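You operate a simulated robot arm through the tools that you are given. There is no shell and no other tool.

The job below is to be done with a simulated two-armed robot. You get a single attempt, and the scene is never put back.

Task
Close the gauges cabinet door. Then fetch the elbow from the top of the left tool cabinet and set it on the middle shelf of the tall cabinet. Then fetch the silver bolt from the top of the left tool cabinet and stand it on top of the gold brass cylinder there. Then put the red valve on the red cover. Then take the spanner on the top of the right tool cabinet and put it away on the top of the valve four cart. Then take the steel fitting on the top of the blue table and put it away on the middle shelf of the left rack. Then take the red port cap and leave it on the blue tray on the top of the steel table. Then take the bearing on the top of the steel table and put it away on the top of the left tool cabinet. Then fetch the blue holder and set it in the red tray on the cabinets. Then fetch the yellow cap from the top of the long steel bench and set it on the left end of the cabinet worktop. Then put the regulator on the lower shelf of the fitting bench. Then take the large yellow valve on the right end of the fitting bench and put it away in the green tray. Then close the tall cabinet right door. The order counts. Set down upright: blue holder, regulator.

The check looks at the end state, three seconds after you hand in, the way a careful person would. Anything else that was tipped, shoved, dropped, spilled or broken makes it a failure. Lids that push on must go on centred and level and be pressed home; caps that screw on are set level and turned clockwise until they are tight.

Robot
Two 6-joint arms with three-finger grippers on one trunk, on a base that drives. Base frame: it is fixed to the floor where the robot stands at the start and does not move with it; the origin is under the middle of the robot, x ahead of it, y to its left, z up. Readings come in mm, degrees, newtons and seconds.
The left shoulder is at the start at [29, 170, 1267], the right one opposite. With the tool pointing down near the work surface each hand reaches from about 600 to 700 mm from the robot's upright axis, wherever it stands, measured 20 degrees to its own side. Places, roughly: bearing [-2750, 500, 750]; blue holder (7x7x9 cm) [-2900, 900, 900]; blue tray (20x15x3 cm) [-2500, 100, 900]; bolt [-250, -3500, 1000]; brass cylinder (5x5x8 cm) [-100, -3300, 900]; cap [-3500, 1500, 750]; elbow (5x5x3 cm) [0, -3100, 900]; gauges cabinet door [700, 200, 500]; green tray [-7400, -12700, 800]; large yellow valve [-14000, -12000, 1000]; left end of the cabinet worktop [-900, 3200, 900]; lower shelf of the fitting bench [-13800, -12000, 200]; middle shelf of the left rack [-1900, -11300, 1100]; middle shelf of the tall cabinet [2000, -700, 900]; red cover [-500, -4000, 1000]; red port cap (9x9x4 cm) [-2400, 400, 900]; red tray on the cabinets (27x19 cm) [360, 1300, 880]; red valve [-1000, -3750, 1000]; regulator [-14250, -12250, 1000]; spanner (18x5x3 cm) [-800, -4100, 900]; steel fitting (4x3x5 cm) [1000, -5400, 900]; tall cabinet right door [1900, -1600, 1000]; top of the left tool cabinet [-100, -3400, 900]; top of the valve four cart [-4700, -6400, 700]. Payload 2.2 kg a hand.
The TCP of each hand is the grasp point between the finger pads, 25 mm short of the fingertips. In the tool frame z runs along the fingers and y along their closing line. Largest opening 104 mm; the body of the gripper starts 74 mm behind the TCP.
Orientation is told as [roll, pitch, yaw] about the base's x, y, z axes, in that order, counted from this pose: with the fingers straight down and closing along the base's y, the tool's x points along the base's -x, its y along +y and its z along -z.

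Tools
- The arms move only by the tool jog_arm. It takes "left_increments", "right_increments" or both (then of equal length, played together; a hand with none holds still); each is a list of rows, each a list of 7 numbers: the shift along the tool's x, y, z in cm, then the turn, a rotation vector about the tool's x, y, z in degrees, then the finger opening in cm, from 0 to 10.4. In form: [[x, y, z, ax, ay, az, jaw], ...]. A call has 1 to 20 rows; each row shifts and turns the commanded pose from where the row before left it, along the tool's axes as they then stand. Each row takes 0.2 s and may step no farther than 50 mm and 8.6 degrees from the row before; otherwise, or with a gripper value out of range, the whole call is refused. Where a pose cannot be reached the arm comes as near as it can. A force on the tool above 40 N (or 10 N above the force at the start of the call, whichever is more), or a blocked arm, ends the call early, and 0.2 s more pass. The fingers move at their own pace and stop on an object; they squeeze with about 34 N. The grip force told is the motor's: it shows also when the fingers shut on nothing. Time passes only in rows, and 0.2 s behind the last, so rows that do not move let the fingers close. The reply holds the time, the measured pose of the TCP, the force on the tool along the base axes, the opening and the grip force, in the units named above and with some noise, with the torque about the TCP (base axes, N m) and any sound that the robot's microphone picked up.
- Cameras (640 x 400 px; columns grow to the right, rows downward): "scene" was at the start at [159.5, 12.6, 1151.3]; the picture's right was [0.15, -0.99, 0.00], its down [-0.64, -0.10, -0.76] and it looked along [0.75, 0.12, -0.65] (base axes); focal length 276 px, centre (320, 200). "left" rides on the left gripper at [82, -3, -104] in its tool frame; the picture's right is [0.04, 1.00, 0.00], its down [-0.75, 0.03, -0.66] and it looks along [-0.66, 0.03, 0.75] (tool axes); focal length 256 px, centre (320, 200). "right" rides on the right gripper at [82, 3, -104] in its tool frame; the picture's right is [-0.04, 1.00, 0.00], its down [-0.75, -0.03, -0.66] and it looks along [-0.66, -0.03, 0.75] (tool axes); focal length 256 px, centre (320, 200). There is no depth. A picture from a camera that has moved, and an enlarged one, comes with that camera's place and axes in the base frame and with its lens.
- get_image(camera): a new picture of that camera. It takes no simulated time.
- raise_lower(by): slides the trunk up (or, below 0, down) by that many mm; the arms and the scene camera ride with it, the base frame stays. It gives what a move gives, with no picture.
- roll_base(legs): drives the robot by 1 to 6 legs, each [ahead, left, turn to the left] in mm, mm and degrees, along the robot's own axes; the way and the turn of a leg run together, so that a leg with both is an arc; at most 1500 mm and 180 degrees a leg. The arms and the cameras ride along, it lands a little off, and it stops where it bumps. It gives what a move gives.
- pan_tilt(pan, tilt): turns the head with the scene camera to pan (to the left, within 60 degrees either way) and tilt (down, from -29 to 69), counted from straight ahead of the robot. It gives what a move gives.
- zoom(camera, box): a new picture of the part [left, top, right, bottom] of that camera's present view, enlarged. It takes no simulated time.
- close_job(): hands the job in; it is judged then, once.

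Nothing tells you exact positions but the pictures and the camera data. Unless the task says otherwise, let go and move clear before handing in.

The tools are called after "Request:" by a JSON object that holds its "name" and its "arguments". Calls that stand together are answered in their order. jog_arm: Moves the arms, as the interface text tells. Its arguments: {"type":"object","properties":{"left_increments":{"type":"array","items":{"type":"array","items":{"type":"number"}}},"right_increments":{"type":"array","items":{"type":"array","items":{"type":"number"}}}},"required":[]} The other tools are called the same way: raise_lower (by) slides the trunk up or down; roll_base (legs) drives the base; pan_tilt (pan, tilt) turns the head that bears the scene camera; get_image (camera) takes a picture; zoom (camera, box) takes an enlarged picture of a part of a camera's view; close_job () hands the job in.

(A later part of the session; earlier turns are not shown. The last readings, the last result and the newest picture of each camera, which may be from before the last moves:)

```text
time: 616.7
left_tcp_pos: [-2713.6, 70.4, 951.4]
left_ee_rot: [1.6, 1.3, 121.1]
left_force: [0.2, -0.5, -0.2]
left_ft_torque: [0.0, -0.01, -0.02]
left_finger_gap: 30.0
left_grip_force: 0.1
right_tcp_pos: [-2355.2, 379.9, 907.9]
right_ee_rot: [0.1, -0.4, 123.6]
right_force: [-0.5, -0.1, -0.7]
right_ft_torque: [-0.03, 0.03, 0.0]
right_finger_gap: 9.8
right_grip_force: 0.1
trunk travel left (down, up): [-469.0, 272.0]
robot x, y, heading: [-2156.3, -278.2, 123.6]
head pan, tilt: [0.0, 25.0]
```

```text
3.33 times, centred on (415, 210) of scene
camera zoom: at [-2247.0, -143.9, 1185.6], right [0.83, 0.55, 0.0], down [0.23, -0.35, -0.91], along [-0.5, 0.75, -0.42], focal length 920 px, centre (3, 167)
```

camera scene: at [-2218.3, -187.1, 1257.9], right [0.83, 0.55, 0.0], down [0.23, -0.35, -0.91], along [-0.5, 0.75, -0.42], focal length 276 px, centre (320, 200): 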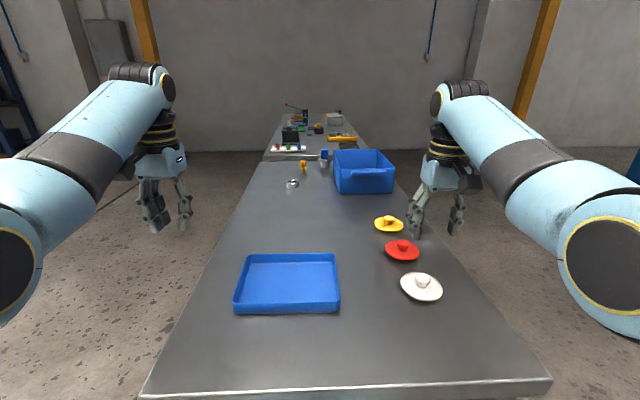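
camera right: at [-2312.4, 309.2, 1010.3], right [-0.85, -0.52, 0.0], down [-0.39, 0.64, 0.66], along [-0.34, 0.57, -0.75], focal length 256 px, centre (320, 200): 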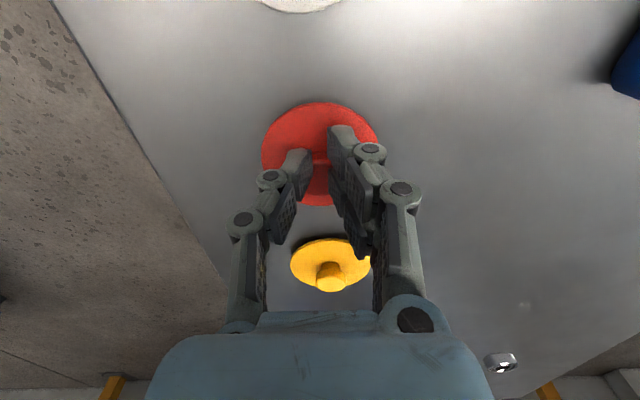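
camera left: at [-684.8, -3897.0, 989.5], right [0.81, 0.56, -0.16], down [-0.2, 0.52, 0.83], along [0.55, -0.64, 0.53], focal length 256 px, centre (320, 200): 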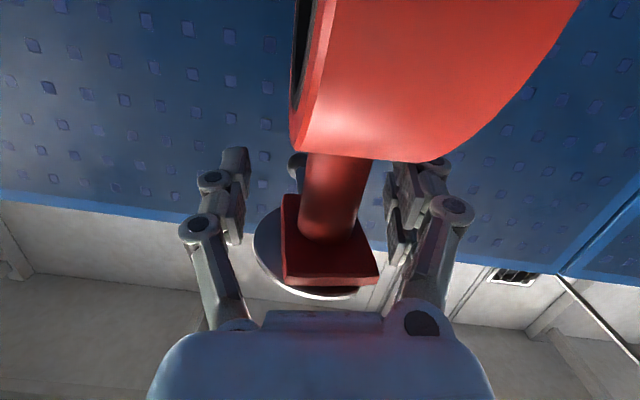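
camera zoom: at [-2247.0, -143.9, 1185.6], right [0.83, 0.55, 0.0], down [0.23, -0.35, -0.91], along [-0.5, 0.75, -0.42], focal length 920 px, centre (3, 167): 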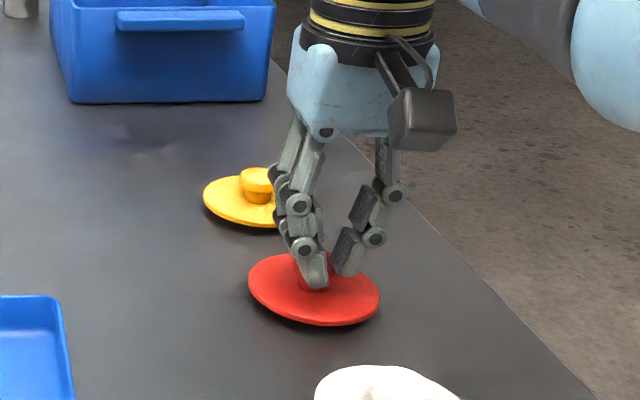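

The fingers closed above the knob, so it sits lower than thought. I open, go down further and retry.

Request:
{"name": "jog_arm", "arguments": {"right_increments": [[0, 0, 0, 0, 0, 0, 3], [0, 0, 0, 0, 0, 0, 5], [0, 0, 0, 0, 0, 0, 5]]}}

Request:
{"name": "raise_lower", "arguments": {"by": -14}}

Request:
{"name": "get_image", "arguments": {"camera": "right"}}

Request:
{"name": "zoom", "arguments": {"camera": "scene", "box": [370, 170, 460, 250]}}

```text
time: 617.5
left_tcp_pos: [-2714.0, 70.2, 951.5]
left_ee_rot: [1.7, 1.2, 121.0]
left_force: [-0.3, 0.2, -0.3]
left_ft_torque: [-0.02, -0.02, 0.01]
left_finger_gap: 30.1
left_grip_force: 0.0
right_tcp_pos: [-2354.9, 380.6, 907.5]
right_ee_rot: [0.0, -0.4, 123.6]
right_force: [-0.5, -0.7, -0.4]
right_ft_torque: [-0.01, 0.0, 0.03]
right_finger_gap: 50.0
right_grip_force: 0.1
trunk travel left (down, up): [-469.0, 272.0]
robot x, y, heading: [-2157.5, -281.6, 123.5]
head pan, tilt: [0.0, 25.0]
```

```text
time: 618.1
left_tcp_pos: [-2714.7, 71.1, 939.0]
left_ee_rot: [1.7, 1.3, 121.0]
left_force: [1.3, 0.2, 0.2]
left_ft_torque: [0.02, 0.0, -0.01]
left_finger_gap: 29.8
left_grip_force: 0.1
right_tcp_pos: [-2356.9, 379.6, 893.4]
right_ee_rot: [-0.1, -0.5, 123.6]
right_force: [0.2, 0.1, 0.8]
right_ft_torque: [-0.01, 0.01, 0.0]
right_finger_gap: 49.8
right_grip_force: 0.0
trunk travel left (down, up): [-455.0, 286.0]
robot x, y, heading: [-2160.2, -278.6, 123.7]
head pan, tilt: [0.0, 25.0]
```

```text
taken
camera right: at [-2312.2, 309.0, 996.7], right [-0.85, -0.52, 0.0], down [-0.39, 0.64, 0.66], along [-0.34, 0.57, -0.75], focal length 256 px, centre (320, 200)
```

right: 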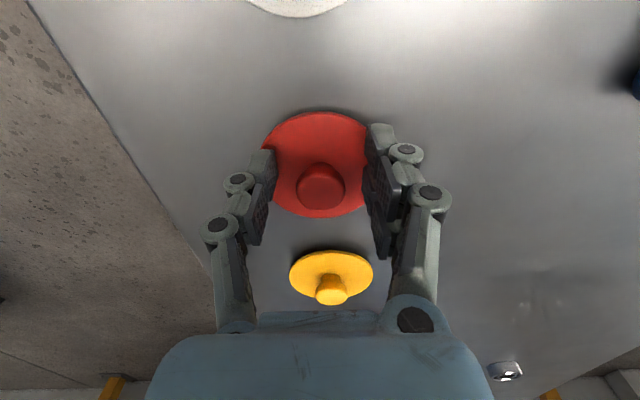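

```text
5.00 times, centred on (415, 210) of scene
camera zoom: at [-2246.9, -143.9, 1171.4], right [0.83, 0.55, 0.0], down [0.23, -0.35, -0.91], along [-0.5, 0.75, -0.42], focal length 1379 px, centre (-155, 150)
```

zoom: 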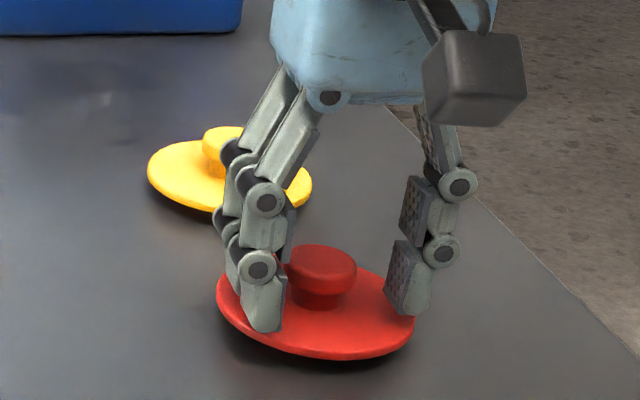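

Now the knob is between the pads. I close.

Request:
{"name": "jog_arm", "arguments": {"right_increments": [[0, 0, 0, 0, 0, 0, 3.5], [0, 0, 0, 0, 0, 0, 2.5], [0, 0, 0, 0, 0, 0, 1], [0, 0, 0, 0, 0, 0, 1]]}}

Request:
{"name": "raise_lower", "arguments": {"by": 60}}

Request:
{"name": "get_image", "arguments": {"camera": "right"}}

Request:
{"name": "get_image", "arguments": {"camera": "scene"}}

```text
time: 619.1
left_tcp_pos: [-2712.8, 71.6, 937.6]
left_ee_rot: [1.8, 1.3, 121.0]
left_force: [-0.5, 0.1, -0.1]
left_ft_torque: [0.0, 0.0, 0.03]
left_finger_gap: 29.8
left_grip_force: 0.0
right_tcp_pos: [-2354.5, 379.4, 893.8]
right_ee_rot: [0.0, -0.4, 123.6]
right_force: [-0.6, 0.4, 1.0]
right_ft_torque: [0.01, 0.02, 0.02]
right_finger_gap: 27.9
right_grip_force: 34.5
trunk travel left (down, up): [-455.0, 286.0]
robot x, y, heading: [-2160.0, -280.1, 123.6]
head pan, tilt: [0.0, 25.0]
```

```text
time: 620.1
left_tcp_pos: [-2712.6, 72.2, 996.7]
left_ee_rot: [1.7, 1.4, 121.0]
left_force: [0.5, 0.7, -0.4]
left_ft_torque: [0.01, 0.03, -0.01]
left_finger_gap: 30.1
left_grip_force: 0.0
right_tcp_pos: [-2355.3, 380.0, 953.7]
right_ee_rot: [0.0, -0.3, 123.5]
right_force: [0.2, 0.7, -1.5]
right_ft_torque: [-0.02, -0.03, 0.01]
right_finger_gap: 27.6
right_grip_force: 33.2
trunk travel left (down, up): [-515.0, 226.0]
robot x, y, heading: [-2158.4, -277.0, 123.8]
head pan, tilt: [0.0, 25.0]
```

```text
taken
camera right: at [-2312.6, 309.4, 1055.8], right [-0.85, -0.52, 0.0], down [-0.39, 0.64, 0.66], along [-0.34, 0.56, -0.75], focal length 256 px, centre (320, 200)
```

right: 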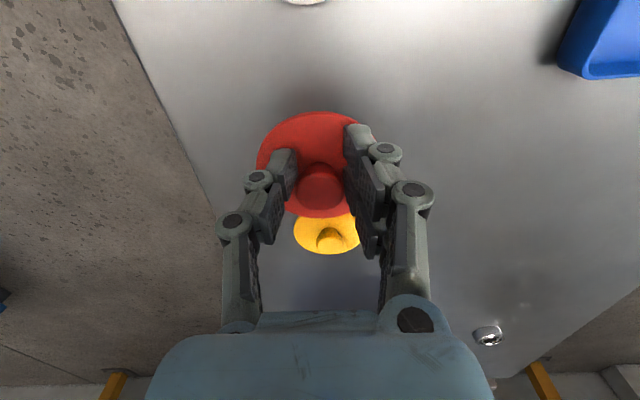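

```text
taken
camera scene: at [-2246.6, -144.4, 1232.3], right [0.83, 0.55, 0.0], down [0.23, -0.35, -0.91], along [-0.5, 0.75, -0.42], focal length 276 px, centre (320, 200)
```

scene: 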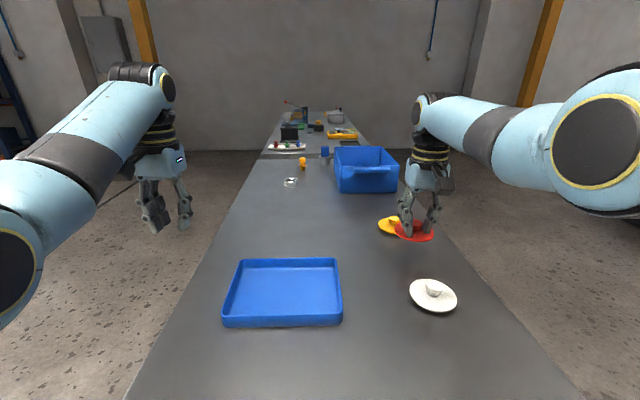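

The red cap is held. The tray's centre is at about (-2521, 143); I shift the base over it.

Request:
{"name": "roll_base", "arguments": {"legs": [[-105, 270, 0]]}}

Request:
{"name": "get_image", "arguments": {"camera": "right"}}

Request:
{"name": "get_image", "arguments": {"camera": "scene"}}

```text
time: 622.2
left_tcp_pos: [-2879.7, -169.8, 997.9]
left_ee_rot: [1.7, 1.2, 120.8]
left_force: [-1.2, -0.3, -0.9]
left_ft_torque: [0.05, -0.04, 0.04]
left_finger_gap: 30.0
left_grip_force: 0.1
right_tcp_pos: [-2521.3, 140.1, 954.3]
right_ee_rot: [0.0, -0.4, 123.4]
right_force: [-0.2, 0.4, -0.5]
right_ft_torque: [0.03, 0.01, 0.0]
right_finger_gap: 27.6
right_grip_force: 34.2
trunk travel left (down, up): [-515.0, 226.0]
robot x, y, heading: [-2326.0, -518.8, 123.1]
head pan, tilt: [0.0, 25.0]
```

```text
taken
camera right: at [-2478.5, 69.4, 1056.6], right [-0.86, -0.52, 0.0], down [-0.39, 0.64, 0.66], along [-0.34, 0.57, -0.75], focal length 256 px, centre (320, 200)
```

right: 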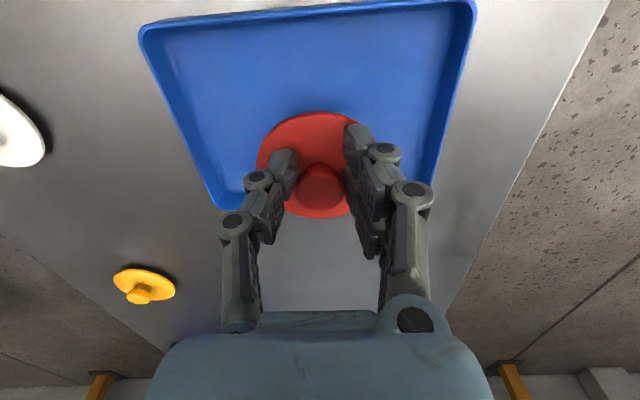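

```text
taken
camera scene: at [-2413.3, -384.7, 1232.5], right [0.83, 0.55, 0.0], down [0.23, -0.35, -0.91], along [-0.5, 0.76, -0.42], focal length 276 px, centre (320, 200)
```

scene: 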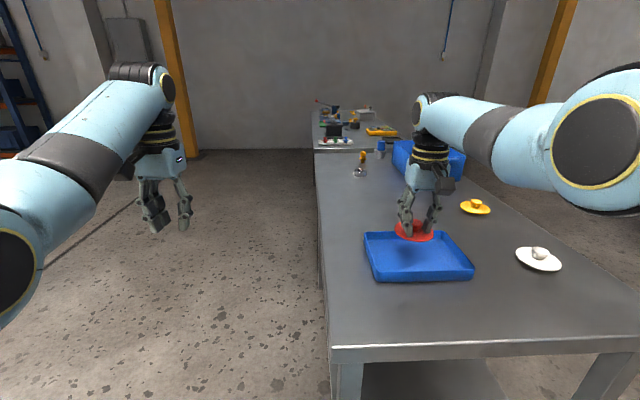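

Centred over the tray. I lower into it.

Request:
{"name": "raise_lower", "arguments": {"by": -46}}

Request:
{"name": "raise_lower", "arguments": {"by": -5}}

Request:
{"name": "zoom", "arguments": {"camera": "scene", "box": [350, 160, 490, 270]}}

```text
time: 623.0
left_tcp_pos: [-2878.6, -168.8, 952.3]
left_ee_rot: [1.7, 1.2, 121.0]
left_force: [0.5, 0.0, -0.2]
left_ft_torque: [0.01, 0.02, 0.03]
left_finger_gap: 29.8
left_grip_force: 0.1
right_tcp_pos: [-2520.8, 140.9, 908.0]
right_ee_rot: [0.0, -0.4, 123.5]
right_force: [-0.2, 0.0, 0.1]
right_ft_torque: [-0.01, 0.0, -0.01]
right_finger_gap: 27.7
right_grip_force: 34.2
trunk travel left (down, up): [-469.0, 272.0]
robot x, y, heading: [-2322.3, -521.6, 123.4]
head pan, tilt: [0.0, 25.0]
```

```text
time: 623.6
left_tcp_pos: [-2879.7, -167.3, 946.4]
left_ee_rot: [1.6, 1.4, 121.0]
left_force: [-0.8, 0.2, 0.1]
left_ft_torque: [0.0, -0.06, 0.0]
left_finger_gap: 29.8
left_grip_force: 0.1
right_tcp_pos: [-2520.6, 140.9, 901.8]
right_ee_rot: [0.1, -0.4, 123.4]
right_force: [0.0, -0.7, 0.1]
right_ft_torque: [0.01, 0.01, 0.02]
right_finger_gap: 27.6
right_grip_force: 34.3
trunk travel left (down, up): [-464.0, 277.0]
robot x, y, heading: [-2322.6, -519.2, 123.4]
head pan, tilt: [0.0, 25.0]
```

```text
3.64 times, centred on (420, 215) of scene
camera zoom: at [-2413.3, -383.2, 1180.5], right [0.83, 0.55, 0.0], down [0.23, -0.35, -0.91], along [-0.5, 0.76, -0.42], focal length 1003 px, centre (-44, 146)
```

zoom: 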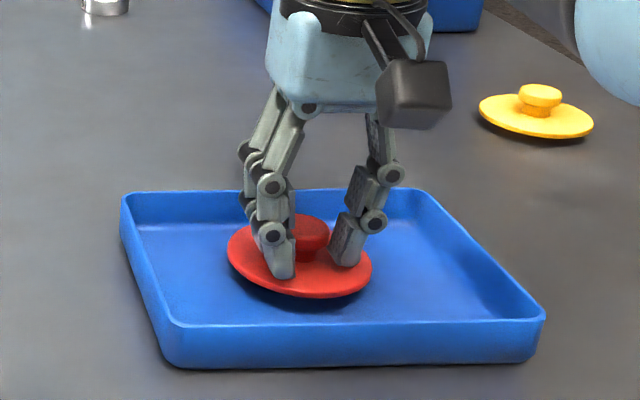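

Request:
{"name": "raise_lower", "arguments": {"by": -3}}

Request:
{"name": "raise_lower", "arguments": {"by": -2}}

Request:
{"name": "raise_lower", "arguments": {"by": -2}}

```text
time: 624.1
left_tcp_pos: [-2878.7, -168.0, 943.7]
left_ee_rot: [1.7, 1.3, 120.9]
left_force: [-0.2, -0.6, 0.8]
left_ft_torque: [-0.04, 0.01, -0.02]
left_finger_gap: 30.2
left_grip_force: 0.0
right_tcp_pos: [-2522.1, 141.0, 899.4]
right_ee_rot: [0.0, -0.4, 123.4]
right_force: [-0.3, 0.5, 0.1]
right_ft_torque: [0.0, 0.04, -0.01]
right_finger_gap: 27.6
right_grip_force: 34.0
trunk travel left (down, up): [-461.0, 280.0]
robot x, y, heading: [-2324.9, -520.8, 123.3]
head pan, tilt: [0.0, 25.0]
```

```text
time: 624.6
left_tcp_pos: [-2879.9, -166.9, 941.2]
left_ee_rot: [1.7, 1.3, 120.9]
left_force: [-0.6, -0.6, 0.1]
left_ft_torque: [0.0, 0.0, 0.02]
left_finger_gap: 29.9
left_grip_force: 0.1
right_tcp_pos: [-2520.8, 140.2, 897.4]
right_ee_rot: [-0.1, -0.4, 123.5]
right_force: [0.7, 0.1, -0.7]
right_ft_torque: [0.0, 0.01, 0.02]
right_finger_gap: 27.4
right_grip_force: 34.0
trunk travel left (down, up): [-459.0, 282.0]
robot x, y, heading: [-2320.9, -521.6, 123.6]
head pan, tilt: [0.0, 25.0]
```

```text
time: 625.1
left_tcp_pos: [-2877.8, -167.6, 941.2]
left_ee_rot: [1.7, 1.2, 120.9]
left_force: [0.2, -0.7, 0.1]
left_ft_torque: [0.01, 0.02, 0.0]
left_finger_gap: 30.0
left_grip_force: 0.1
right_tcp_pos: [-2521.3, 140.5, 897.3]
right_ee_rot: [0.0, -0.5, 123.5]
right_force: [1.2, -0.8, 8.7]
right_ft_torque: [0.09, 0.04, 0.01]
right_finger_gap: 27.4
right_grip_force: 33.5
trunk travel left (down, up): [-457.0, 284.0]
robot x, y, heading: [-2324.7, -518.8, 123.5]
head pan, tilt: [0.0, 25.0]
```

The cap rests on the tray floor (9 N). I release and lift away.

Request:
{"name": "jog_arm", "arguments": {"right_increments": [[0, 0, 0, 0, 0, 0, 3.2], [0, 0, 0, 0, 0, 0, 4], [0, 0, 0, 0, 0, 0, 5], [0, 0, 0, 0, 0, 0, 6]]}}

Request:
{"name": "raise_lower", "arguments": {"by": 150}}

Request:
{"name": "get_image", "arguments": {"camera": "right"}}

Request:
{"name": "get_image", "arguments": {"camera": "scene"}}

Request:
{"name": "zoom", "arguments": {"camera": "scene", "box": [310, 110, 480, 210]}}

```text
time: 626.1
left_tcp_pos: [-2879.5, -168.3, 938.8]
left_ee_rot: [1.6, 1.4, 120.9]
left_force: [0.1, 0.1, 0.8]
left_ft_torque: [-0.01, 0.01, 0.0]
left_finger_gap: 30.2
left_grip_force: 0.0
right_tcp_pos: [-2521.5, 140.8, 895.7]
right_ee_rot: [0.0, -0.3, 123.6]
right_force: [0.3, -0.3, -0.7]
right_ft_torque: [-0.06, -0.03, -0.03]
right_finger_gap: 60.0
right_grip_force: 0.1
trunk travel left (down, up): [-457.0, 284.0]
robot x, y, heading: [-2326.2, -521.4, 123.6]
head pan, tilt: [0.0, 25.0]
```

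```text
time: 627.9
left_tcp_pos: [-2879.3, -168.0, 1089.4]
left_ee_rot: [1.7, 1.3, 120.9]
left_force: [0.1, -0.8, -0.4]
left_ft_torque: [-0.01, -0.04, 0.01]
left_finger_gap: 30.0
left_grip_force: 0.1
right_tcp_pos: [-2521.4, 141.6, 1045.9]
right_ee_rot: [0.1, -0.4, 123.5]
right_force: [0.3, -0.9, 0.0]
right_ft_torque: [0.03, 0.0, -0.01]
right_finger_gap: 60.1
right_grip_force: 0.2
trunk travel left (down, up): [-607.0, 134.0]
robot x, y, heading: [-2321.2, -517.0, 123.4]
head pan, tilt: [0.0, 25.0]
```

```text
taken
camera right: at [-2478.1, 70.1, 1147.9], right [-0.86, -0.52, 0.0], down [-0.39, 0.64, 0.66], along [-0.34, 0.57, -0.75], focal length 256 px, centre (320, 200)
```

right: 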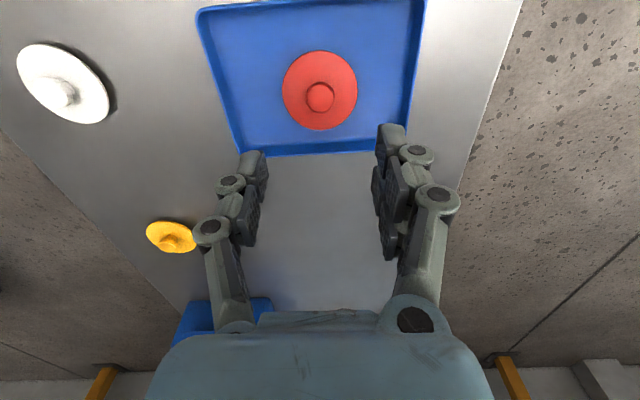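

```text
taken
camera scene: at [-2412.4, -384.7, 1325.1], right [0.83, 0.55, 0.0], down [0.23, -0.35, -0.91], along [-0.5, 0.76, -0.42], focal length 276 px, centre (320, 200)
```

scene: 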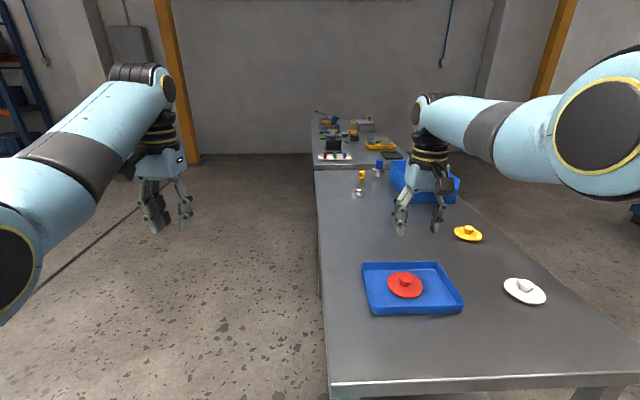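

```text
3.76 times, centred on (395, 160) of scene
camera zoom: at [-2412.4, -384.7, 1325.1], right [0.83, 0.55, 0.0], down [0.23, -0.35, -0.91], along [-0.5, 0.76, -0.42], focal length 1038 px, centre (38, 351)
```

zoom: 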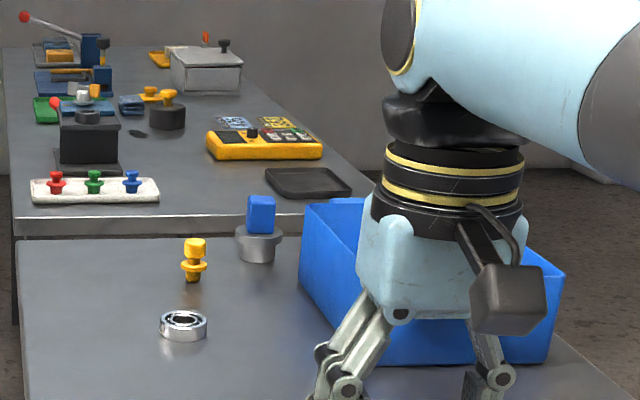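

The red cap lies in the blue tray. The bearing is near the table's far edge at about (-2861, 588), and the blue holder at about (-2884, 866); I'll go around to the far side for these.

Request:
{"name": "roll_base", "arguments": {"legs": [[-200, 0, 0], [0, 900, 0], [0, 0, -89], [150, 1450, 0]]}}

Request:
{"name": "pan_tilt", "arguments": {"pan": -10, "tilt": 30}}

Request:
{"name": "get_image", "arguments": {"camera": "scene"}}

Request:
{"name": "get_image", "arguments": {"camera": "right"}}

```text
time: 644.5
left_tcp_pos: [-3313.8, 661.5, 1090.5]
left_ee_rot: [1.7, 1.3, 31.2]
left_force: [0.6, -0.2, -0.4]
left_ft_torque: [-0.03, 0.04, -0.02]
left_finger_gap: 29.8
left_grip_force: 0.0
right_tcp_pos: [-3003.8, 304.4, 1045.2]
right_ee_rot: [0.0, -0.3, 33.8]
right_force: [-0.8, -0.5, -0.1]
right_ft_torque: [0.01, -0.02, 0.0]
right_finger_gap: 60.1
right_grip_force: 0.1
trunk travel left (down, up): [-607.0, 134.0]
robot x, y, heading: [-3664.8, 102.2, 33.8]
head pan, tilt: [0.0, 25.0]
```

```text
time: 645.2
left_tcp_pos: [-3313.8, 660.9, 1090.6]
left_ee_rot: [1.7, 1.3, 31.2]
left_force: [0.8, -0.1, 0.4]
left_ft_torque: [0.0, 0.02, -0.02]
left_finger_gap: 30.1
left_grip_force: 0.0
right_tcp_pos: [-3003.8, 303.4, 1046.0]
right_ee_rot: [0.0, -0.4, 33.9]
right_force: [-0.8, 0.2, 0.1]
right_ft_torque: [-0.02, 0.01, 0.0]
right_finger_gap: 60.1
right_grip_force: 0.0
trunk travel left (down, up): [-607.0, 134.0]
robot x, y, heading: [-3667.1, 105.1, 33.7]
head pan, tilt: [-10.0, 30.0]
```

```text
taken
camera scene: at [-3519.6, 179.7, 1317.3], right [0.4, -0.91, 0.0], down [-0.46, -0.2, -0.87], along [0.79, 0.35, -0.5], focal length 276 px, centre (320, 200)
```

scene: 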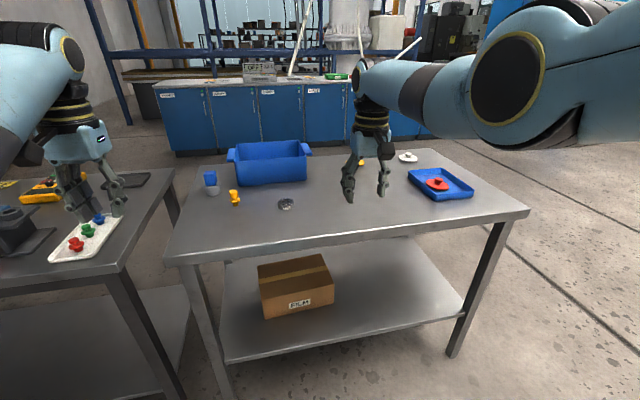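

```text
taken
camera right: at [-3073.5, 260.4, 1148.2], right [-0.52, 0.85, 0.0], down [0.64, 0.39, 0.66], along [0.56, 0.35, -0.75], focal length 256 px, centre (320, 200)
```

right: 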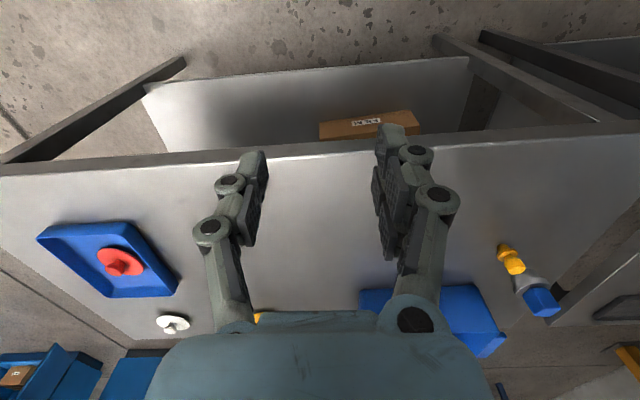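

I raise the left hand out of the way of the second bench and move the right hand over the bearing.

Request:
{"name": "jog_arm", "arguments": {"left_increments": [[0, 0, -4, 0, 0, 0, 3], [0, 0, -4, 0, 0, 0, 3], [0, 0, -4, 0, 0, 0, 3], [0, 0, -3, 0, 0, 0, 3]]}}

Request:
{"name": "roll_base", "arguments": {"legs": [[272, 158, 0]]}}

Request:
{"name": "get_image", "arguments": {"camera": "right"}}

Request:
{"name": "get_image", "arguments": {"camera": "scene"}}

```text
time: 646.2
left_tcp_pos: [-3271.0, 689.1, 1216.1]
left_ee_rot: [1.8, 1.4, 31.2]
left_force: [0.2, -0.4, 0.4]
left_ft_torque: [0.0, -0.01, 0.01]
left_finger_gap: 29.8
left_grip_force: 0.1
left hand out of reach, approached as far as the arm can: row 1, 2, 3, 4
right_tcp_pos: [-3004.1, 302.8, 1045.7]
right_ee_rot: [0.0, -0.4, 33.9]
right_force: [-1.3, -0.5, -0.3]
right_ft_torque: [-0.01, -0.01, -0.01]
right_finger_gap: 60.2
right_grip_force: 0.0
trunk travel left (down, up): [-607.0, 134.0]
robot x, y, heading: [-3665.2, 104.4, 33.9]
head pan, tilt: [-10.0, 30.0]
```

```text
time: 648.3
left_tcp_pos: [-3130.9, 971.7, 1217.5]
left_ee_rot: [1.8, 1.3, 31.2]
left_force: [0.1, 0.1, -0.4]
left_ft_torque: [-0.02, 0.0, 0.02]
left_finger_gap: 29.9
left_grip_force: 0.0
right_tcp_pos: [-2865.0, 586.9, 1043.9]
right_ee_rot: [0.0, -0.3, 33.9]
right_force: [-0.1, -0.3, -0.1]
right_ft_torque: [-0.01, 0.04, -0.03]
right_finger_gap: 60.1
right_grip_force: 0.0
trunk travel left (down, up): [-607.0, 134.0]
robot x, y, heading: [-3527.6, 388.6, 34.0]
head pan, tilt: [-10.0, 30.0]
```

```text
taken
camera right: at [-2934.4, 543.9, 1148.0], right [-0.52, 0.85, 0.0], down [0.64, 0.39, 0.66], along [0.56, 0.35, -0.75], focal length 256 px, centre (320, 200)
```

right: 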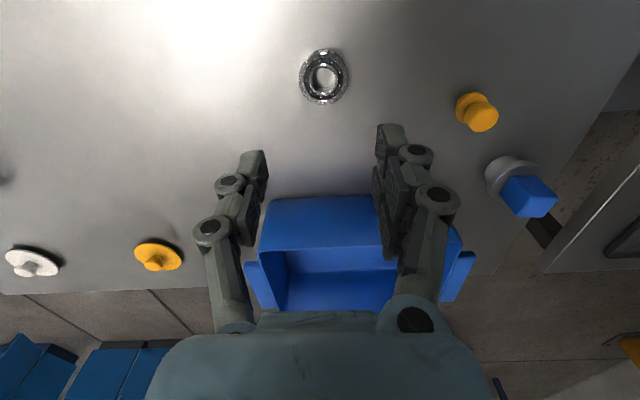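

```text
taken
camera scene: at [-3380.5, 463.0, 1317.2], right [0.4, -0.91, 0.0], down [-0.46, -0.2, -0.87], along [0.79, 0.35, -0.5], focal length 276 px, centre (320, 200)
```

scene: 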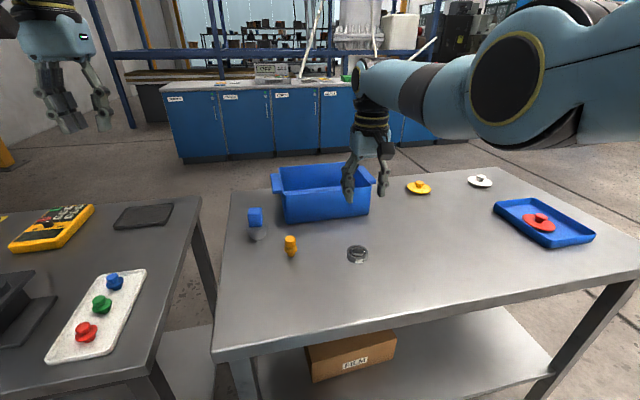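

The bearing is right under the hand. I lower with the trunk.

Request:
{"name": "jog_arm", "arguments": {"right_increments": [[0.2, 0.4, 0, 0, 0, 0, 8]]}}

Request:
{"name": "raise_lower", "arguments": {"by": -145}}

Request:
{"name": "get_image", "arguments": {"camera": "right"}}

Request:
{"name": "get_image", "arguments": {"camera": "scene"}}

```text
time: 648.7
left_tcp_pos: [-3133.4, 971.4, 1217.7]
left_ee_rot: [1.6, 1.4, 31.3]
left_force: [-0.3, -0.6, 0.6]
left_ft_torque: [0.0, 0.0, 0.03]
left_finger_gap: 30.1
left_grip_force: 0.1
right_tcp_pos: [-2867.4, 587.9, 1046.0]
right_ee_rot: [0.0, -0.5, 33.8]
right_force: [0.2, -0.2, 0.9]
right_ft_torque: [0.0, -0.03, 0.02]
right_finger_gap: 79.8
right_grip_force: 0.1
trunk travel left (down, up): [-607.0, 134.0]
robot x, y, heading: [-3527.0, 386.1, 33.9]
head pan, tilt: [-10.0, 30.0]
```

```text
time: 650.4
left_tcp_pos: [-3131.1, 971.2, 1058.7]
left_ee_rot: [1.8, 2.5, 31.3]
left_force: [-1.2, 0.7, 0.0]
left_ft_torque: [-0.01, 0.01, 0.0]
left_finger_gap: 30.1
left_grip_force: 0.1
right_tcp_pos: [-2868.8, 589.3, 901.1]
right_ee_rot: [0.0, -0.4, 33.8]
right_force: [0.5, -0.1, 0.1]
right_ft_torque: [0.02, 0.02, -0.06]
right_finger_gap: 80.0
right_grip_force: 0.1
trunk travel left (down, up): [-462.0, 279.0]
robot x, y, heading: [-3529.4, 389.8, 33.9]
head pan, tilt: [-10.0, 30.0]
```

```text
taken
camera right: at [-2938.8, 545.5, 1003.6], right [-0.52, 0.85, 0.0], down [0.64, 0.39, 0.66], along [0.56, 0.35, -0.75], focal length 256 px, centre (320, 200)
```

right: 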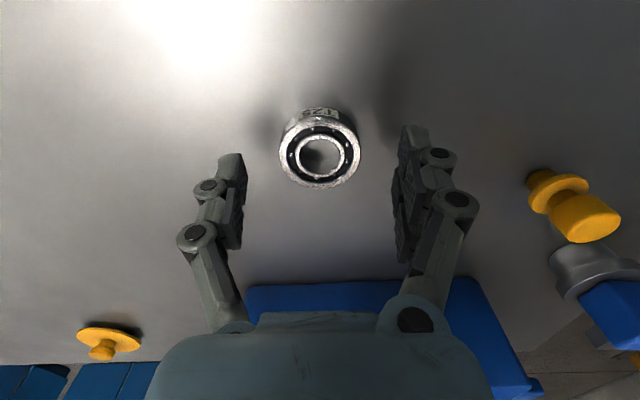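

```text
taken
camera scene: at [-3379.2, 463.5, 1170.7], right [0.4, -0.91, 0.0], down [-0.46, -0.2, -0.87], along [0.79, 0.35, -0.5], focal length 276 px, centre (320, 200)
```

scene: 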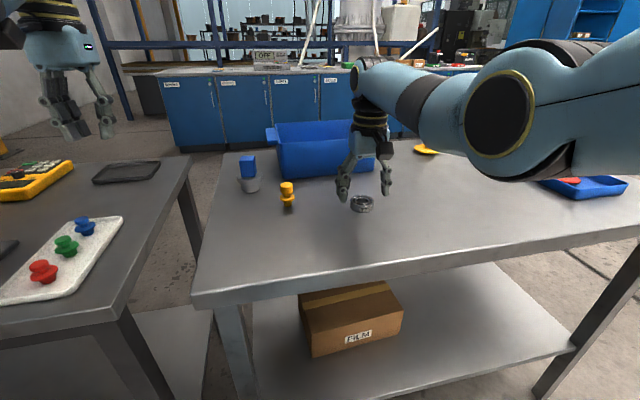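

Centred. I lower 20 mm more and close.

Request:
{"name": "raise_lower", "arguments": {"by": -19}}

Request:
{"name": "jog_arm", "arguments": {"right_increments": [[-0.2, 0, 0, 0, 0, 0, 6.5], [0, 0, 0, 0, 0, 0, 5.5], [0, 0, 0, 0, 0, 0, 4], [0, 0, 0, 0, 0, 0, 3], [0, 0, 0, 0, 0, 0, 3]]}}

Request:
{"name": "get_image", "arguments": {"camera": "right"}}

```text
time: 651.1
left_tcp_pos: [-3130.0, 973.0, 1038.5]
left_ee_rot: [1.7, 2.6, 31.2]
left_force: [0.3, 0.0, -0.2]
left_ft_torque: [0.03, -0.02, -0.03]
left_finger_gap: 30.0
left_grip_force: 0.0
right_tcp_pos: [-2868.6, 588.8, 881.7]
right_ee_rot: [0.1, -0.4, 33.9]
right_force: [0.2, 0.2, -0.3]
right_ft_torque: [0.01, -0.04, 0.0]
right_finger_gap: 79.8
right_grip_force: 0.1
trunk travel left (down, up): [-443.0, 298.0]
robot x, y, heading: [-3523.6, 388.2, 34.1]
head pan, tilt: [-10.0, 30.0]
```

```text
time: 652.3
left_tcp_pos: [-3129.4, 972.9, 1039.3]
left_ee_rot: [1.6, 2.7, 31.2]
left_force: [-0.1, 0.4, 1.4]
left_ft_torque: [0.0, 0.0, 0.01]
left_finger_gap: 30.0
left_grip_force: 0.0
right_tcp_pos: [-2867.8, 589.4, 882.3]
right_ee_rot: [0.1, -0.3, 33.9]
right_force: [0.1, -0.5, 1.6]
right_ft_torque: [0.03, 0.06, 0.0]
right_finger_gap: 49.9
right_grip_force: 34.1
trunk travel left (down, up): [-443.0, 298.0]
robot x, y, heading: [-3527.4, 388.9, 34.0]
head pan, tilt: [-10.0, 30.0]
```

```text
taken
camera right: at [-2936.8, 546.7, 984.4], right [-0.52, 0.85, 0.0], down [0.64, 0.39, 0.66], along [0.56, 0.35, -0.75], focal length 256 px, centre (320, 200)
```

right: 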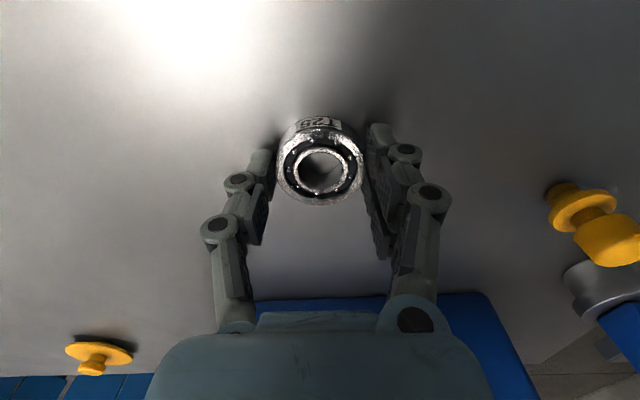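

Gripped at 50 mm. I lift and check.

Request:
{"name": "raise_lower", "arguments": {"by": 40}}

Request:
{"name": "get_image", "arguments": {"camera": "right"}}

Request:
{"name": "raise_lower", "arguments": {"by": 160}}

Request:
{"name": "get_image", "arguments": {"camera": "right"}}

```text
time: 653.1
left_tcp_pos: [-3128.5, 972.9, 1077.7]
left_ee_rot: [1.7, 2.7, 31.3]
left_force: [0.1, 0.2, 0.8]
left_ft_torque: [-0.02, 0.0, -0.01]
left_finger_gap: 29.7
left_grip_force: 0.1
right_tcp_pos: [-2868.3, 590.1, 920.9]
right_ee_rot: [0.0, -0.4, 33.8]
right_force: [-0.1, 1.4, -0.7]
right_ft_torque: [-0.03, 0.01, 0.01]
right_finger_gap: 50.0
right_grip_force: 33.6
trunk travel left (down, up): [-483.0, 258.0]
robot x, y, heading: [-3520.5, 388.0, 34.2]
head pan, tilt: [-10.0, 30.0]
```

```text
taken
camera right: at [-2936.7, 546.8, 1023.5], right [-0.52, 0.85, 0.0], down [0.64, 0.39, 0.66], along [0.56, 0.35, -0.75], focal length 256 px, centre (320, 200)
```

right: 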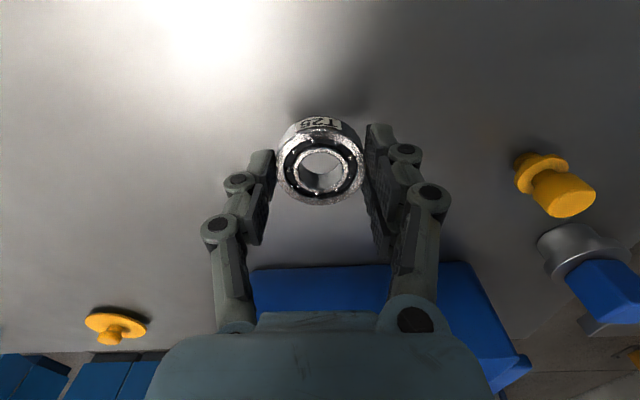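

```text
time: 655.0
left_tcp_pos: [-3129.3, 973.2, 1238.0]
left_ee_rot: [1.6, 2.6, 31.2]
left_force: [0.9, 0.2, 0.7]
left_ft_torque: [-0.05, 0.02, 0.0]
left_finger_gap: 29.9
left_grip_force: 0.0
right_tcp_pos: [-2868.4, 591.1, 1082.0]
right_ee_rot: [0.0, -0.4, 33.7]
right_force: [-0.2, -0.4, -1.0]
right_ft_torque: [-0.03, 0.01, -0.01]
right_finger_gap: 49.4
right_grip_force: 33.9
trunk travel left (down, up): [-643.0, 98.0]
robot x, y, heading: [-3529.2, 382.7, 34.1]
head pan, tilt: [-10.0, 30.0]
```

```text
taken
camera right: at [-2936.6, 546.8, 1183.8], right [-0.52, 0.85, 0.0], down [0.64, 0.39, 0.66], along [0.56, 0.35, -0.75], focal length 256 px, centre (320, 200)
```

right: 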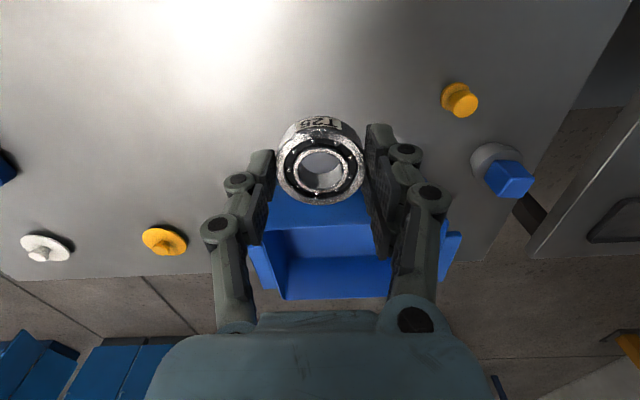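

The bearing is held. I drive it to the left tool cabinet.

Request:
{"name": "roll_base", "arguments": {"legs": [[-400, 0, 0], [0, 0, -72], [862, 0, 0], [862, 0, 0]]}}

Request:
{"name": "roll_base", "arguments": {"legs": [[0, 0, 6.5], [1235, 0, 0], [1235, 0, 0], [0, 0, -22.5]]}}

Request:
{"name": "pan_tilt", "arguments": {"pan": 0, "tilt": 28}}

Request:
{"name": "get_image", "arguments": {"camera": "scene"}}

Request:
{"name": "get_image", "arguments": {"camera": "right"}}

```text
time: 669.0
left_tcp_pos: [-1829.1, -1123.9, 1238.1]
left_ee_rot: [1.7, 2.6, -41.2]
left_force: [-0.2, -0.6, 0.1]
left_ft_torque: [-0.01, 0.03, 0.01]
left_finger_gap: 30.1
left_grip_force: 0.0
right_tcp_pos: [-2115.6, -1490.7, 1080.9]
right_ee_rot: [0.0, -0.4, -38.5]
right_force: [0.0, -0.2, -1.5]
right_ft_torque: [-0.02, 0.01, -0.03]
right_finger_gap: 49.5
right_grip_force: 34.0
trunk travel left (down, up): [-643.0, 98.0]
robot x, y, heading: [-2510.7, -920.8, -38.6]
head pan, tilt: [-10.0, 30.0]
```

```text
time: 682.6
left_tcp_pos: [132.4, -2618.0, 1238.0]
left_ee_rot: [1.7, 2.5, -57.8]
left_force: [-0.6, 0.5, 0.0]
left_ft_torque: [0.0, -0.02, 0.0]
left_finger_gap: 29.3
left_grip_force: 0.1
right_tcp_pos: [-247.7, -2883.8, 1081.0]
right_ee_rot: [0.1, -0.3, -55.3]
right_force: [-0.6, -0.3, -1.3]
right_ft_torque: [0.01, 0.01, 0.02]
right_finger_gap: 49.8
right_grip_force: 33.6
trunk travel left (down, up): [-643.0, 98.0]
robot x, y, heading: [-462.4, -2228.8, -55.3]
head pan, tilt: [-10.0, 30.0]
```

```text
time: 683.4
left_tcp_pos: [131.8, -2616.3, 1238.7]
left_ee_rot: [1.7, 2.6, -57.9]
left_force: [0.2, 0.2, -0.7]
left_ft_torque: [0.0, -0.02, 0.03]
left_finger_gap: 29.7
left_grip_force: 0.1
right_tcp_pos: [-247.8, -2884.2, 1081.8]
right_ee_rot: [0.0, -0.4, -55.4]
right_force: [-1.0, -0.6, -1.5]
right_ft_torque: [0.03, 0.02, 0.0]
right_finger_gap: 49.8
right_grip_force: 33.7
trunk travel left (down, up): [-643.0, 98.0]
robot x, y, heading: [-454.3, -2231.5, -55.2]
head pan, tilt: [0.0, 28.0]
```

```text
taken
camera scene: at [-365.6, -2362.7, 1356.5], right [-0.82, -0.57, 0.0], down [-0.27, 0.39, -0.88], along [0.5, -0.73, -0.47], focal length 276 px, centre (320, 200)
```

scene: 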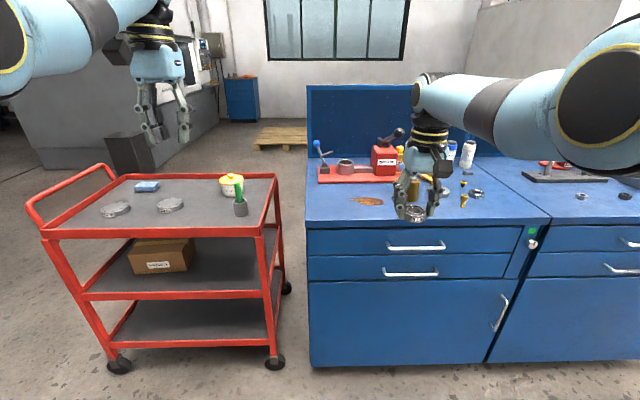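

```text
taken
camera right: at [-291.2, -2815.0, 1184.0], right [0.84, 0.54, 0.0], down [0.4, -0.63, 0.66], along [0.35, -0.56, -0.75], focal length 256 px, centre (320, 200)
```

right: 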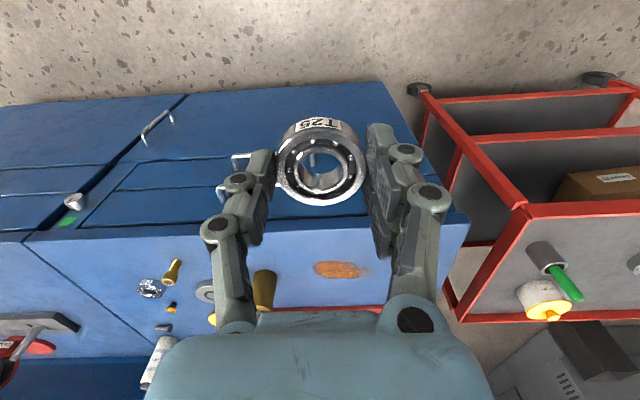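

I move so that the bearing hangs over the free area near the rust stain at the front left of the cabinet top.

Request:
{"name": "roll_base", "arguments": {"legs": [[335, 69, 0]]}}

Request:
{"name": "raise_lower", "arguments": {"by": -110}}

Request:
{"name": "get_image", "arguments": {"camera": "right"}}

Request:
{"name": "get_image", "arguments": {"camera": "scene"}}

```text
time: 685.6
left_tcp_pos: [381.1, -2852.8, 1239.6]
left_ee_rot: [1.6, 2.6, -57.8]
left_force: [0.4, 0.0, -0.3]
left_ft_torque: [0.02, -0.01, -0.01]
left_finger_gap: 29.7
left_grip_force: 0.3
right_tcp_pos: [3.2, -3120.2, 1080.6]
right_ee_rot: [-0.1, -0.3, -55.1]
right_force: [0.0, -0.2, -0.7]
right_ft_torque: [0.01, 0.02, -0.01]
right_finger_gap: 49.4
right_grip_force: 33.9
trunk travel left (down, up): [-643.0, 98.0]
robot x, y, heading: [-212.4, -2465.1, -55.3]
head pan, tilt: [0.0, 28.0]
```

```text
time: 687.0
left_tcp_pos: [380.6, -2853.2, 1129.3]
left_ee_rot: [1.7, 2.6, -57.7]
left_force: [-0.3, 0.3, -0.8]
left_ft_torque: [-0.04, -0.02, -0.03]
left_finger_gap: 29.8
left_grip_force: 0.0
right_tcp_pos: [0.9, -3122.0, 972.6]
right_ee_rot: [0.1, -0.4, -55.2]
right_force: [0.1, 0.1, -1.8]
right_ft_torque: [0.02, 0.0, -0.01]
right_finger_gap: 49.7
right_grip_force: 33.7
trunk travel left (down, up): [-533.0, 208.0]
robot x, y, heading: [-212.6, -2466.5, -55.3]
head pan, tilt: [0.0, 28.0]
```

```text
taken
camera right: at [-42.7, -3052.0, 1074.5], right [0.84, 0.54, 0.0], down [0.4, -0.63, 0.66], along [0.36, -0.56, -0.75], focal length 256 px, centre (320, 200)
```

right: 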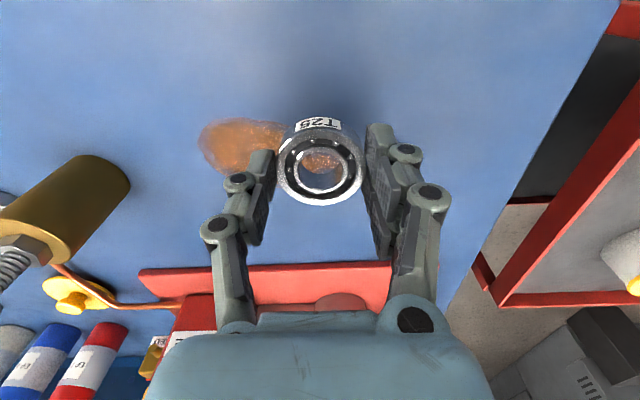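

```text
taken
camera scene: at [-117.3, -2600.6, 1246.0], right [-0.82, -0.57, 0.0], down [-0.27, 0.39, -0.88], along [0.5, -0.73, -0.47], focal length 276 px, centre (320, 200)
```

scene: 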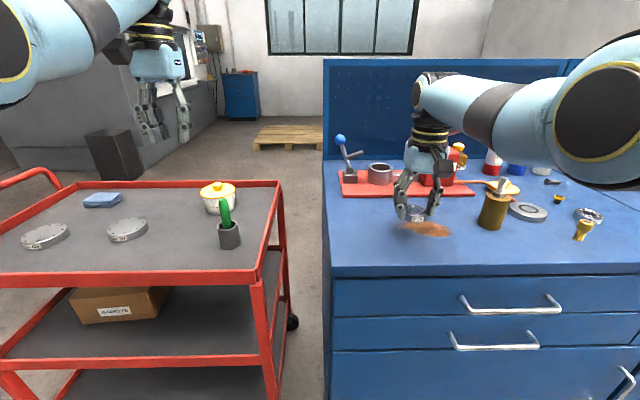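

I shift 20 mm left off the stain and lower to the surface.

Request:
{"name": "jog_arm", "arguments": {"right_increments": [[0, 2, 0, 0, 0, 0, 3]]}}

Request:
{"name": "raise_lower", "arguments": {"by": -42}}

Request:
{"name": "raise_lower", "arguments": {"by": -4}}

Request:
{"name": "zoom", "arguments": {"camera": "scene", "box": [360, 130, 500, 240]}}

```text
time: 687.4
left_tcp_pos: [382.0, -2853.0, 1128.9]
left_ee_rot: [1.5, 2.6, -57.8]
left_force: [0.6, -0.8, 0.7]
left_ft_torque: [0.0, -0.01, -0.03]
left_finger_gap: 30.1
left_grip_force: 0.1
right_tcp_pos: [17.5, -3108.0, 971.7]
right_ee_rot: [-0.1, -0.4, -55.2]
right_force: [0.7, 1.2, -1.2]
right_ft_torque: [0.01, 0.02, 0.0]
right_finger_gap: 49.9
right_grip_force: 34.2
trunk travel left (down, up): [-533.0, 208.0]
robot x, y, heading: [-211.7, -2465.5, -55.1]
head pan, tilt: [0.0, 28.0]
```

```text
time: 688.3
left_tcp_pos: [379.5, -2853.2, 1088.3]
left_ee_rot: [1.7, 2.5, -57.7]
left_force: [0.2, -0.1, 0.2]
left_ft_torque: [0.02, -0.02, 0.01]
left_finger_gap: 29.8
left_grip_force: 0.2
right_tcp_pos: [17.3, -3109.3, 930.3]
right_ee_rot: [0.0, -0.4, -55.2]
right_force: [0.0, 0.2, -0.9]
right_ft_torque: [0.0, -0.02, -0.05]
right_finger_gap: 49.7
right_grip_force: 33.4
trunk travel left (down, up): [-491.0, 250.0]
robot x, y, heading: [-210.6, -2466.6, -55.4]
head pan, tilt: [0.0, 28.0]
```

```text
time: 688.8
left_tcp_pos: [379.7, -2853.9, 1083.3]
left_ee_rot: [1.7, 2.6, -57.9]
left_force: [0.3, -0.3, 0.0]
left_ft_torque: [-0.02, 0.0, 0.02]
left_finger_gap: 30.0
left_grip_force: 0.0
right_tcp_pos: [17.2, -3109.9, 925.4]
right_ee_rot: [0.0, -0.3, -55.1]
right_force: [0.6, 0.1, -1.7]
right_ft_torque: [-0.01, -0.02, -0.02]
right_finger_gap: 49.7
right_grip_force: 33.8
trunk travel left (down, up): [-487.0, 254.0]
robot x, y, heading: [-209.9, -2464.1, -55.2]
head pan, tilt: [0.0, 28.0]
```

```text
3.64 times, centred on (430, 185) of scene
camera zoom: at [-116.8, -2601.3, 1199.2], right [-0.82, -0.57, 0.0], down [-0.27, 0.39, -0.88], along [0.5, -0.72, -0.47], focal length 1003 px, centre (-80, 254)
```

zoom: 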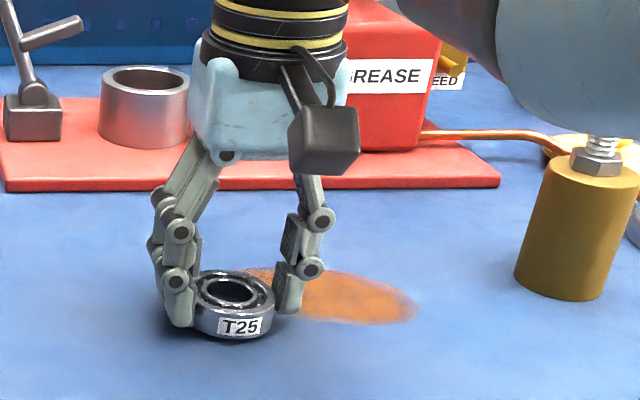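

Request:
{"name": "raise_lower", "arguments": {"by": -3}}

Request:
{"name": "raise_lower", "arguments": {"by": -3}}

```text
time: 689.3
left_tcp_pos: [380.3, -2852.5, 1080.4]
left_ee_rot: [1.7, 2.5, -57.8]
left_force: [0.3, 0.3, 0.1]
left_ft_torque: [0.01, -0.01, -0.03]
left_finger_gap: 29.9
left_grip_force: 0.0
right_tcp_pos: [16.8, -3108.6, 922.3]
right_ee_rot: [0.0, -0.4, -55.2]
right_force: [-0.6, 0.4, -2.1]
right_ft_torque: [-0.02, 0.01, 0.02]
right_finger_gap: 50.0
right_grip_force: 33.6
trunk travel left (down, up): [-484.0, 257.0]
robot x, y, heading: [-217.2, -2465.0, -55.0]
head pan, tilt: [0.0, 28.0]
```

```text
time: 689.9
left_tcp_pos: [379.4, -2851.6, 1078.4]
left_ee_rot: [1.5, 2.6, -57.8]
left_force: [-0.1, -0.7, 0.6]
left_ft_torque: [0.0, -0.03, -0.02]
left_finger_gap: 29.9
left_grip_force: 0.0
right_tcp_pos: [17.4, -3109.1, 921.5]
right_ee_rot: [0.0, -0.6, -55.4]
right_force: [-2.4, -0.1, 13.2]
right_ft_torque: [0.03, 0.4, 0.0]
right_finger_gap: 50.0
right_grip_force: 34.5
trunk travel left (down, up): [-481.0, 260.0]
robot x, y, heading: [-214.1, -2466.6, -55.6]
head pan, tilt: [0.0, 28.0]
```

Contact. I release and rise.

Request:
{"name": "jog_arm", "arguments": {"right_increments": [[0, 0, 0, 0, 0, 0, 5.5], [0, 0, 0, 0, 0, 0, 6.5], [0, 0, 0, 0, 0, 0, 8]]}}

Request:
{"name": "raise_lower", "arguments": {"by": 150}}

Request:
{"name": "roll_base", "arguments": {"legs": [[-350, -70, 0]]}}

Request:
{"name": "zoom", "arguments": {"camera": "scene", "box": [290, 90, 520, 240]}}

```text
time: 690.6
left_tcp_pos: [380.8, -2852.6, 1076.4]
left_ee_rot: [1.7, 2.7, -57.9]
left_force: [-0.3, 0.2, -0.3]
left_ft_torque: [0.03, -0.02, 0.03]
left_finger_gap: 30.1
left_grip_force: 0.0
right_tcp_pos: [17.5, -3109.6, 918.6]
right_ee_rot: [0.0, -0.4, -55.2]
right_force: [-0.5, -1.0, -0.3]
right_ft_torque: [-0.01, -0.03, 0.04]
right_finger_gap: 80.0
right_grip_force: 0.1
trunk travel left (down, up): [-481.0, 260.0]
robot x, y, heading: [-211.2, -2463.6, -55.2]
head pan, tilt: [0.0, 28.0]
```

```text
time: 692.4
left_tcp_pos: [381.3, -2854.2, 1227.0]
left_ee_rot: [1.7, 2.7, -57.8]
left_force: [-0.5, -0.3, -0.3]
left_ft_torque: [0.01, 0.0, -0.03]
left_finger_gap: 30.2
left_grip_force: 0.1
right_tcp_pos: [18.2, -3109.1, 1068.4]
right_ee_rot: [-0.1, -0.3, -55.3]
right_force: [-0.8, 0.0, -0.6]
right_ft_torque: [0.0, 0.01, -0.02]
right_finger_gap: 80.3
right_grip_force: 0.2
trunk travel left (down, up): [-631.0, 110.0]
robot x, y, heading: [-212.6, -2465.8, -55.2]
head pan, tilt: [0.0, 28.0]
```

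```text
time: 694.7
left_tcp_pos: [129.2, -2610.5, 1228.2]
left_ee_rot: [1.8, 2.6, -57.7]
left_force: [-0.7, 1.2, -0.1]
left_ft_torque: [-0.02, -0.04, 0.01]
left_finger_gap: 30.2
left_grip_force: 0.2
right_tcp_pos: [-233.0, -2867.8, 1069.1]
right_ee_rot: [0.0, -0.4, -55.0]
right_force: [0.4, 0.8, 0.2]
right_ft_torque: [-0.04, -0.01, 0.02]
right_finger_gap: 79.7
right_grip_force: 0.1
trunk travel left (down, up): [-631.0, 110.0]
robot x, y, heading: [-463.7, -2224.9, -55.1]
head pan, tilt: [0.0, 28.0]
```

```text
2.67 times, centred on (405, 165) of scene
camera zoom: at [-370.0, -2357.6, 1344.6], right [-0.82, -0.57, 0.0], down [-0.27, 0.39, -0.88], along [0.51, -0.72, -0.47], focal length 736 px, centre (93, 293)
```

zoom: 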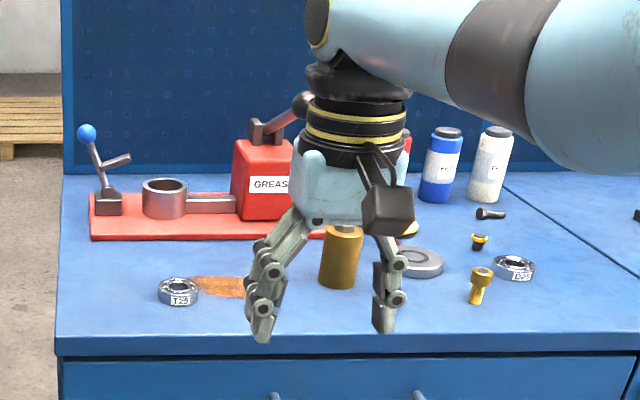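

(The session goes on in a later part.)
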